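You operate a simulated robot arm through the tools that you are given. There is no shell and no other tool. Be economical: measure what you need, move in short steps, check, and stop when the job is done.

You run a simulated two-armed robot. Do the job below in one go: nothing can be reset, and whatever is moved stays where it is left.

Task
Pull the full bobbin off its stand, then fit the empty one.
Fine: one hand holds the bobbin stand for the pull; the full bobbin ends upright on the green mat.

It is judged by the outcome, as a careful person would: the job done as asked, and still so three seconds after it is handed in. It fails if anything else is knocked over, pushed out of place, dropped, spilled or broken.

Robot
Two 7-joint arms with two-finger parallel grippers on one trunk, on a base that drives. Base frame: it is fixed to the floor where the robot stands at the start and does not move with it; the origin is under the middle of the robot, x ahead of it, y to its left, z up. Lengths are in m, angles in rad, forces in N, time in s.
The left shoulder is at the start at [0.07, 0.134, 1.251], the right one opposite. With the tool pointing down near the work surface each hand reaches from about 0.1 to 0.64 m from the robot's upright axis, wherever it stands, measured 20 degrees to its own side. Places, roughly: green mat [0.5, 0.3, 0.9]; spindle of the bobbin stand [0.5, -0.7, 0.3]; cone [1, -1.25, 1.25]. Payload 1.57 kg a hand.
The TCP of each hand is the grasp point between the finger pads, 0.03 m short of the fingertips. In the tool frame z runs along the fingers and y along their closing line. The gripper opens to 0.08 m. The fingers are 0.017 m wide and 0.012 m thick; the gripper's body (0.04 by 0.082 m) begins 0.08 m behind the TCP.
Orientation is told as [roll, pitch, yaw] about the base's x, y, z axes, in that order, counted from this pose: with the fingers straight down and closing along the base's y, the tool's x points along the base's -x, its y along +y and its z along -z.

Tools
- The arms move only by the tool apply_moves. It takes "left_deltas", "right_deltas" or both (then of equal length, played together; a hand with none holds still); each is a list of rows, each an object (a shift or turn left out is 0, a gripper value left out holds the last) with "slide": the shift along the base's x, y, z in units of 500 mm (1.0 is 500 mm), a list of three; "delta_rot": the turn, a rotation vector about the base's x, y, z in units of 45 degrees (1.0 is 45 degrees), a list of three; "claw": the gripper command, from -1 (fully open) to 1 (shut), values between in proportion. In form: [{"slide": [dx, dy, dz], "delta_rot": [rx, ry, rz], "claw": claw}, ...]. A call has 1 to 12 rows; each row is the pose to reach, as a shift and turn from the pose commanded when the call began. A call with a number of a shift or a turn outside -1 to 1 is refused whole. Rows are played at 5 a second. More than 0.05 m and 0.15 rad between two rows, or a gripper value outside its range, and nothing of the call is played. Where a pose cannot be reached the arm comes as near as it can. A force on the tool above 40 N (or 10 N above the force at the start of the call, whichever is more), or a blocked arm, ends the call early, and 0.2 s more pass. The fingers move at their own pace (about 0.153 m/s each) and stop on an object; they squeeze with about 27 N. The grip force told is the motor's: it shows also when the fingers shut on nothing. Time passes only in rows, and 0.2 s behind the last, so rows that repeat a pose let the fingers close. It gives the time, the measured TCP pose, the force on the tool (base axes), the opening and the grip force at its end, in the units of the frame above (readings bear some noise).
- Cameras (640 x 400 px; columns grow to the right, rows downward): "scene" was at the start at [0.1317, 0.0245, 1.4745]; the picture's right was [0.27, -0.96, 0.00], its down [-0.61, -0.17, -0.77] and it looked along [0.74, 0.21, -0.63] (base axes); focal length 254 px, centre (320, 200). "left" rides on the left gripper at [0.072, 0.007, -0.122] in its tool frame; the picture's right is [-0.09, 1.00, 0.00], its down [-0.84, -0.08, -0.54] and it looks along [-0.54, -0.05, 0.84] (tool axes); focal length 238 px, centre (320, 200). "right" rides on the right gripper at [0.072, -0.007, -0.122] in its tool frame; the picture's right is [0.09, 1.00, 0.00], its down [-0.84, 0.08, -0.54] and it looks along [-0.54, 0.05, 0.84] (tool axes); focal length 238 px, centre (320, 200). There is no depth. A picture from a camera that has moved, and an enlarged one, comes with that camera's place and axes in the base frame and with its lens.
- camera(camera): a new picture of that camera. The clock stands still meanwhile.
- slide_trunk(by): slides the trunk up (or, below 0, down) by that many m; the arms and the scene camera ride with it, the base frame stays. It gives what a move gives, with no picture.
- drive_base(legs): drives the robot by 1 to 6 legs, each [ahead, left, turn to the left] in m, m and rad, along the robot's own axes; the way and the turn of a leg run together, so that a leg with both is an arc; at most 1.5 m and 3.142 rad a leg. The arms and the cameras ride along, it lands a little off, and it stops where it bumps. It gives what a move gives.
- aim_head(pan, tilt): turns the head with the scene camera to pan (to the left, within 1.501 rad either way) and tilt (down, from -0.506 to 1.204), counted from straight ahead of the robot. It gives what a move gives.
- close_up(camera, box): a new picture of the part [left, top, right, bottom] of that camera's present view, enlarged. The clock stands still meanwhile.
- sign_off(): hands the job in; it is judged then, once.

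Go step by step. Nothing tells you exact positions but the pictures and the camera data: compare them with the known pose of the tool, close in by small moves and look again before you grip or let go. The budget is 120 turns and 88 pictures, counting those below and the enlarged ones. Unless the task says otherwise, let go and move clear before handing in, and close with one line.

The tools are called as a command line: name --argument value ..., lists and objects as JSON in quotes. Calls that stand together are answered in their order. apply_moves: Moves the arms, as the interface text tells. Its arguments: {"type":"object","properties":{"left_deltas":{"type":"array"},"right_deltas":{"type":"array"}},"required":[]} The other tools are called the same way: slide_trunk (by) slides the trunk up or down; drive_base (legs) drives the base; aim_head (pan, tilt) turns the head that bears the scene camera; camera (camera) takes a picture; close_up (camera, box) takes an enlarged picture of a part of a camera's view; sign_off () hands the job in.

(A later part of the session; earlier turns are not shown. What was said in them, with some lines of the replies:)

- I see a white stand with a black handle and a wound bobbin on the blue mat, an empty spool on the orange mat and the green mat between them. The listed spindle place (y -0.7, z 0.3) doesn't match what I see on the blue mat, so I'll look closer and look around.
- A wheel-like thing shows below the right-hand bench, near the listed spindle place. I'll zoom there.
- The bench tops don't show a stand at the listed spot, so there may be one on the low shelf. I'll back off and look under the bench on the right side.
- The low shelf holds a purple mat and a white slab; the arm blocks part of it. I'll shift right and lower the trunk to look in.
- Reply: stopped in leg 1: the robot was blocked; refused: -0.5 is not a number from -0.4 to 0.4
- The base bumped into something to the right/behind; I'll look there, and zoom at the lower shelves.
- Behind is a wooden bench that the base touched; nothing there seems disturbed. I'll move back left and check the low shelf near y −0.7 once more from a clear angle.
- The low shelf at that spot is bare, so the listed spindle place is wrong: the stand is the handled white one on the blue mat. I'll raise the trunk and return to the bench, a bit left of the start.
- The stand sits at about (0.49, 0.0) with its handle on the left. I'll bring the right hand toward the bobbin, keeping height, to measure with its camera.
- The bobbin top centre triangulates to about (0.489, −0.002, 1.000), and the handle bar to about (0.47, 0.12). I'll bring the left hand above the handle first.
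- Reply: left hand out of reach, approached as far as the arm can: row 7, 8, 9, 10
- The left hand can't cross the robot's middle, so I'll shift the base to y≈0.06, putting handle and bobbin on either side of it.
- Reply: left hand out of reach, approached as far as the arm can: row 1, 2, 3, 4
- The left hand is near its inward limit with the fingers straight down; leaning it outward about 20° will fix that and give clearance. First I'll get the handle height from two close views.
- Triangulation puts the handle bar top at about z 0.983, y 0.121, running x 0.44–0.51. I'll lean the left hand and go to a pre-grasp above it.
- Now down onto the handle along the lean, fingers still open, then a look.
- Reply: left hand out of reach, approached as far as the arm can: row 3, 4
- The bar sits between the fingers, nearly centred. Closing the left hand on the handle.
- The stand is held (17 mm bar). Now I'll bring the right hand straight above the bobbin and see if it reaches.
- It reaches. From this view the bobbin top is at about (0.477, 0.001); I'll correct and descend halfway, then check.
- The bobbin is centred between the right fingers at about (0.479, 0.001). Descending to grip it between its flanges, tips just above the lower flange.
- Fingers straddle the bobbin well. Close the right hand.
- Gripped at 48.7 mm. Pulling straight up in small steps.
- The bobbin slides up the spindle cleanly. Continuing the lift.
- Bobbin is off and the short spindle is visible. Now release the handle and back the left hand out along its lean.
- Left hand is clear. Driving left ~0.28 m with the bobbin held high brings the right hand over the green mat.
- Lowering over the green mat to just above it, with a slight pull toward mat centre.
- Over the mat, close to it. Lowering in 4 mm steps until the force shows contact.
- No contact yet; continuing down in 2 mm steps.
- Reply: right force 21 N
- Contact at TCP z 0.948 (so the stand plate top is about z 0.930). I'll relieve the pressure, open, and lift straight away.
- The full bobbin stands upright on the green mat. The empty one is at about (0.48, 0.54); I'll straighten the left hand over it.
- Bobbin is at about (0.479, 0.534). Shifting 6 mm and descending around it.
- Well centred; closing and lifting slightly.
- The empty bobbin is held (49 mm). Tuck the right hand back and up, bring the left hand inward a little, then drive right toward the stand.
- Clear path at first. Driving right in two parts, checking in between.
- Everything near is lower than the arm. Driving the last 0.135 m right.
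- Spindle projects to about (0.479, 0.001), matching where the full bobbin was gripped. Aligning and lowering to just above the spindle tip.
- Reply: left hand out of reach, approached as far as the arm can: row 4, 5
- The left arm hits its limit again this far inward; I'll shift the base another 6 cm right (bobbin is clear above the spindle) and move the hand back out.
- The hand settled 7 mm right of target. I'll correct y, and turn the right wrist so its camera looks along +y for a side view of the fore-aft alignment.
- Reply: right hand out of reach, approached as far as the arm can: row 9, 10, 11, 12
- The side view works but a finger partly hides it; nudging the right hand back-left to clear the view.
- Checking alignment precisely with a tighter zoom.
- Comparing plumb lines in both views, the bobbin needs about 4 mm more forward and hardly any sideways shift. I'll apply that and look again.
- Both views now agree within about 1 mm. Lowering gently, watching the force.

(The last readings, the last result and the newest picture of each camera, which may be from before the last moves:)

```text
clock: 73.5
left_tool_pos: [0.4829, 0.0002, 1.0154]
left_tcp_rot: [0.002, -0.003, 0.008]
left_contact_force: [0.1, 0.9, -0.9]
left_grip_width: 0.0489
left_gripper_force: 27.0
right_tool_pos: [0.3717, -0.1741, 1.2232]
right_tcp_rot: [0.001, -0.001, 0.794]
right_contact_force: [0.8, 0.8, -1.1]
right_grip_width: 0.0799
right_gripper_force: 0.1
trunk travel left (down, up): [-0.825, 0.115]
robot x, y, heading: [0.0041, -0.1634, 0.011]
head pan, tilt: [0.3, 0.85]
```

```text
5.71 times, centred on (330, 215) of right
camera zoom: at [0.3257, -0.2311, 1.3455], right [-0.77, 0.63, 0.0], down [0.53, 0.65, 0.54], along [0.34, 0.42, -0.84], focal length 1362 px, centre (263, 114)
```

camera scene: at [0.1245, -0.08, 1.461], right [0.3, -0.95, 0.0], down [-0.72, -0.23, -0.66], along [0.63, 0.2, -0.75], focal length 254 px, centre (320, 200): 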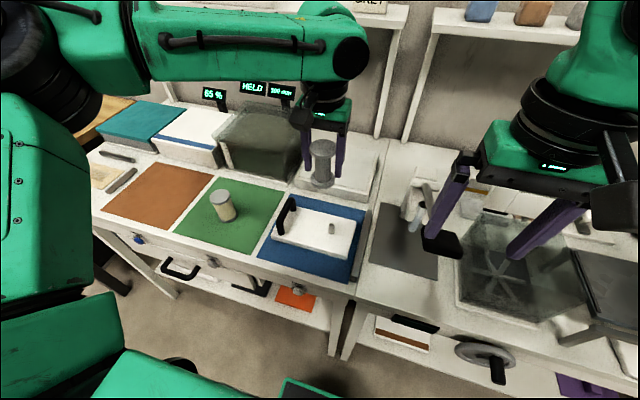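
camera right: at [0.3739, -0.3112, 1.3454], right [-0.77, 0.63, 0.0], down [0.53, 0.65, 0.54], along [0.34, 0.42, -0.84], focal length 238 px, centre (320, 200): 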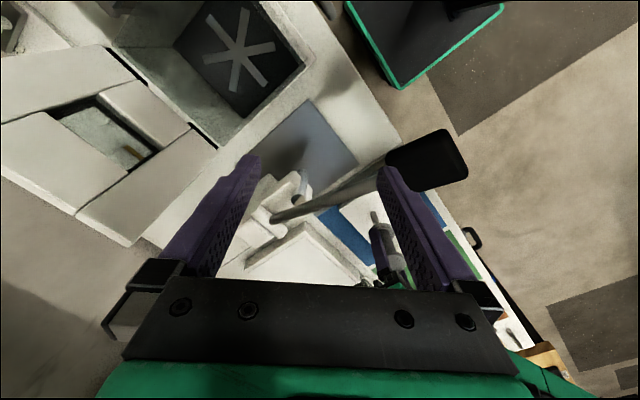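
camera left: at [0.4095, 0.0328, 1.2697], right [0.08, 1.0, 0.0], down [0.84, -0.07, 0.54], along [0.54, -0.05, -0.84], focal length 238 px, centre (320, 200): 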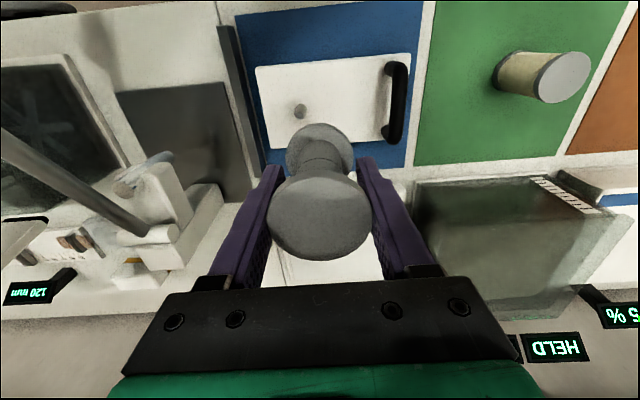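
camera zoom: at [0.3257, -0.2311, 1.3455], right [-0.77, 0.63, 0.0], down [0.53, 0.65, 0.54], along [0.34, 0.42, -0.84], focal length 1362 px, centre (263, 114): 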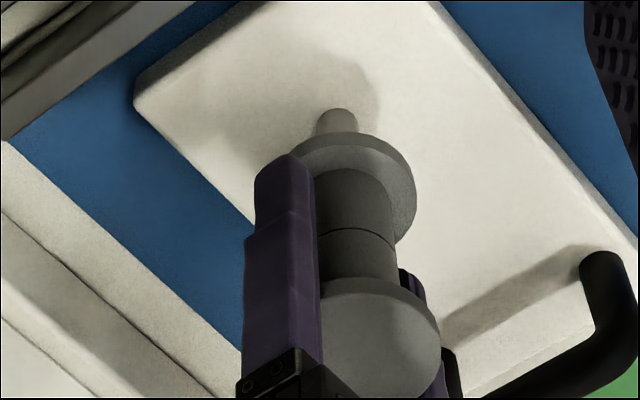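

Still free. Continuing down in 3–4 mm steps.

apply_moves --left_deltas '[{"slide": [0, 0, -0.006]}, {"slide": [0, 0, -0.012]}, {"slide": [0, 0, -0.018]}, {"slide": [0, 0, -0.024]}, {"slide": [0, 0, -0.03]}, {"slide": [0, 0, -0.03]}]'

close_up --camera "scene" --box '[260, 175, 320, 235]'

```text
clock: 75.0
left_tool_pos: [0.4822, -0.0009, 0.9999]
left_tcp_rot: [0.003, -0.002, 0.008]
left_contact_force: [0.0, -0.1, -1.2]
left_grip_width: 0.0491
left_gripper_force: 27.1
right_tool_pos: [0.3723, -0.1765, 1.223]
right_tcp_rot: [-0.001, 0.0, 0.794]
right_contact_force: [-0.1, 0.8, -0.5]
right_grip_width: 0.0799
right_gripper_force: 0.1
trunk travel left (down, up): [-0.825, 0.115]
robot x, y, heading: [-0.0011, -0.1672, 0.006]
head pan, tilt: [0.3, 0.85]
```

```text
6.67 times, centred on (290, 205) of scene
camera zoom: at [0.1248, -0.1401, 1.461], right [0.3, -0.95, 0.0], down [-0.72, -0.23, -0.66], along [0.63, 0.2, -0.75], focal length 1690 px, centre (520, 167)
```

zoom: 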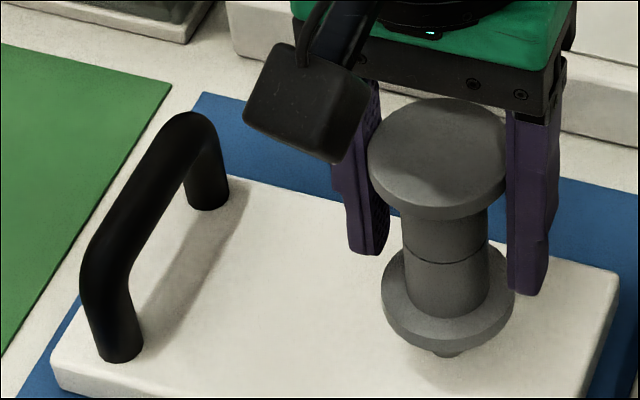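

No resistance, and the flange has only ~2 cm to go. Continue down to seat on the plate.

apply_moves --left_deltas '[{"slide": [0, 0.001, -0.006]}, {"slide": [0, 0.001, -0.012]}, {"slide": [0, 0.001, -0.018]}, {"slide": [0, 0.001, -0.024]}, {"slide": [0, 0.001, -0.03]}, {"slide": [0, 0.001, -0.036]}, {"slide": [0, 0.001, -0.036]}]'

close_up --camera "scene" --box '[260, 175, 320, 235]'

close_up --camera "right" --box '[290, 180, 370, 250]'

```text
clock: 76.5
left_tool_pos: [0.4824, 0.0002, 0.982]
left_tcp_rot: [0.001, -0.002, 0.009]
left_contact_force: [-0.5, -0.1, 0.1]
left_grip_width: 0.0486
left_gripper_force: 27.2
right_tool_pos: [0.3724, -0.175, 1.2225]
right_tcp_rot: [-0.002, 0.0, 0.794]
right_contact_force: [0.3, -0.3, 0.6]
right_grip_width: 0.0802
right_gripper_force: 0.1
trunk travel left (down, up): [-0.825, 0.115]
robot x, y, heading: [0.0002, -0.1641, 0.006]
head pan, tilt: [0.3, 0.85]
```

```text
6.67 times, centred on (290, 205) of scene
camera zoom: at [0.1249, -0.1401, 1.461], right [0.3, -0.95, 0.0], down [-0.72, -0.23, -0.66], along [0.63, 0.2, -0.75], focal length 1690 px, centre (520, 167)
```

zoom: 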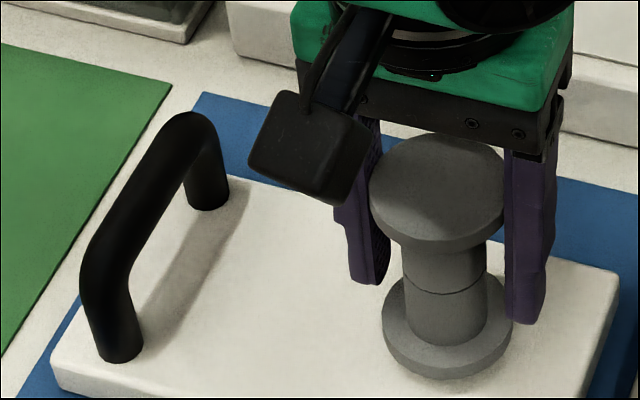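

```text
5.71 times, centred on (330, 215) of right
camera zoom: at [0.3257, -0.2311, 1.3455], right [-0.77, 0.63, 0.0], down [0.53, 0.65, 0.54], along [0.34, 0.42, -0.84], focal length 1362 px, centre (263, 114)
```

zoom: 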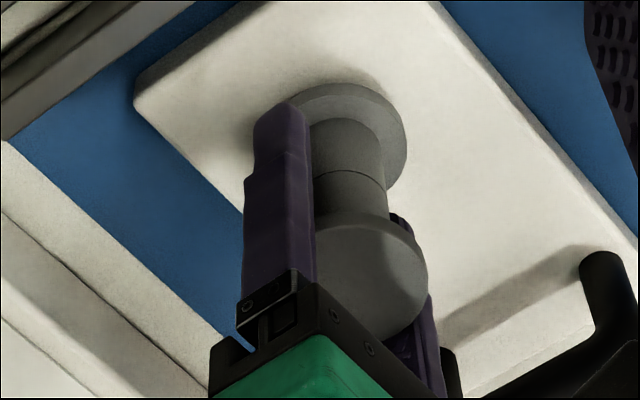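

It went onto the spindle with no resistance, 2–4 mm above the plate. Seating it to contact in 1 mm steps.

apply_moves --left_deltas '[{"slide": [0, 0, -0.003]}, {"slide": [0, 0, -0.005]}, {"slide": [0, 0, -0.007]}, {"slide": [0, 0, -0.009]}, {"slide": [0, 0, -0.009]}]'

```text
clock: 77.8
left_tool_pos: [0.4824, -0.0005, 0.9778]
left_tcp_rot: [0.001, -0.003, 0.011]
left_contact_force: [-0.3, 0.0, -0.6]
left_grip_width: 0.0489
left_gripper_force: 26.9
right_tool_pos: [0.3722, -0.1736, 1.2223]
right_tcp_rot: [0.002, -0.001, 0.794]
right_contact_force: [-0.4, -1.4, -0.9]
right_grip_width: 0.08
right_gripper_force: 0.1
trunk travel left (down, up): [-0.825, 0.115]
robot x, y, heading: [-0.0001, -0.1643, 0.007]
head pan, tilt: [0.3, 0.85]
```

apply_moves --left_deltas '[{"slide": [0, 0, -0.002]}, {"slide": [0, 0, -0.004]}, {"slide": [0, 0, -0.006]}, {"slide": [0, 0, -0.006]}]'

close_up --camera "scene" --box '[260, 175, 320, 235]'

```text
clock: 78.8
left_tool_pos: [0.482, -0.0003, 0.9764]
left_tcp_rot: [0.002, -0.008, 0.008]
left_contact_force: [4.0, 1.1, 19.9]
left_grip_width: 0.0485
left_gripper_force: 26.9
right_tool_pos: [0.3697, -0.1753, 1.2246]
right_tcp_rot: [-0.001, -0.003, 0.795]
right_contact_force: [0.9, -0.1, 0.0]
right_grip_width: 0.0799
right_gripper_force: 0.0
trunk travel left (down, up): [-0.825, 0.115]
robot x, y, heading: [0.0059, -0.1683, 0.004]
head pan, tilt: [0.3, 0.85]
```

```text
6.67 times, centred on (290, 205) of scene
camera zoom: at [0.1224, -0.141, 1.4614], right [0.3, -0.95, 0.0], down [-0.71, -0.23, -0.66], along [0.63, 0.2, -0.75], focal length 1690 px, centre (520, 167)
```

zoom: 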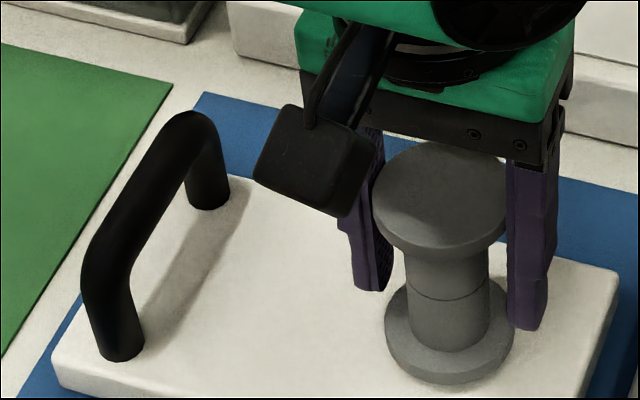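

The bobbin is seated on the plate (contact 20 N at the expected height). Easing off, opening and rising straight up.

apply_moves --left_deltas '[{"slide": [0, 0, 0.004]}, {"slide": [0, 0, 0.004], "claw": 0.1}, {"slide": [0, 0, 0.004], "claw": -0.4}, {"slide": [0, 0, 0.004], "claw": -1}, {"slide": [0, 0, 0.004], "claw": -1}, {"slide": [0, 0, 0.06]}, {"slide": [0, 0, 0.14]}, {"slide": [0, 0, 0.22]}, {"slide": [0, 0, 0.3]}, {"slide": [0, 0.05, 0.36]}, {"slide": [-0.05, 0.1, 0.4]}, {"slide": [-0.05, 0.1, 0.4]}]'

camera --camera "scene"

close_up --camera "scene" --box '[160, 150, 340, 280]'

close_up --camera "right" --box '[290, 180, 370, 250]'

```text
clock: 81.3
left_tool_pos: [0.4556, 0.0504, 1.1745]
left_tcp_rot: [0.001, -0.002, 0.009]
left_contact_force: [-0.3, -0.3, 0.9]
left_grip_width: 0.0796
left_gripper_force: 0.0
right_tool_pos: [0.3733, -0.1751, 1.2221]
right_tcp_rot: [0.001, -0.001, 0.795]
right_contact_force: [0.7, 0.0, 0.1]
right_grip_width: 0.0799
right_gripper_force: 0.1
trunk travel left (down, up): [-0.825, 0.115]
robot x, y, heading: [-0.0039, -0.1654, 0.008]
head pan, tilt: [0.3, 0.85]
```

```text
16 pictures are left
camera scene: at [0.1251, -0.141, 1.461], right [0.3, -0.95, 0.0], down [-0.72, -0.23, -0.66], along [0.63, 0.2, -0.75], focal length 254 px, centre (320, 200)
```

scene: 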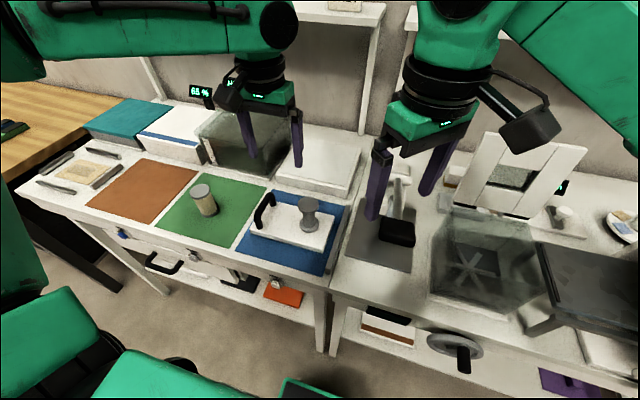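

```text
3.08 times, centred on (250, 215) of scene
camera zoom: at [0.1251, -0.141, 1.461], right [0.3, -0.95, 0.0], down [-0.72, -0.23, -0.66], along [0.63, 0.2, -0.75], focal length 780 px, centre (535, 154)
```

zoom: 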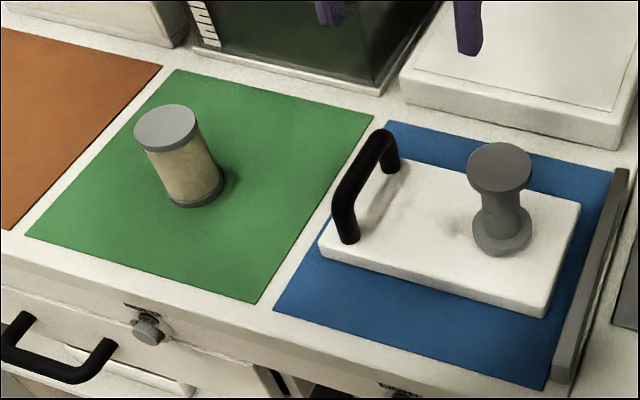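

```text
5.71 times, centred on (330, 215) of right
camera zoom: at [0.3259, -0.2319, 1.3454], right [-0.77, 0.63, 0.0], down [0.53, 0.65, 0.54], along [0.34, 0.42, -0.84], focal length 1362 px, centre (263, 114)
```

zoom: 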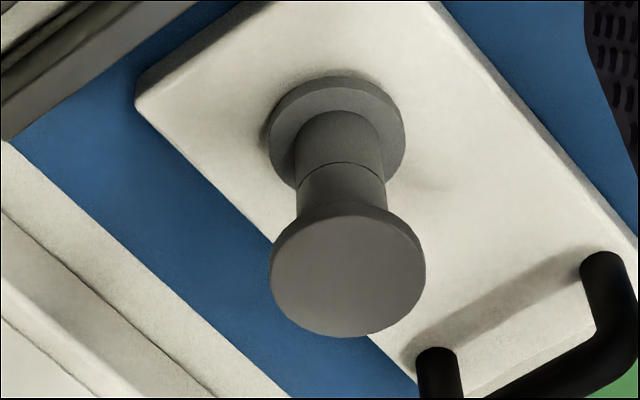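

The empty bobbin sits flush on the stand's spindle, the full one stands upright on the green mat, nothing else has moved, and both hands are clear. Handing in.

sign_off

```text
The job is handed in.
```

The full bobbin is off its stand and upright on the green mat, and the empty one is fitted on the spindle. The left hand held the stand for the pull. The base touched the wooden bench behind it once while I was looking around, and nothing there looked disturbed.
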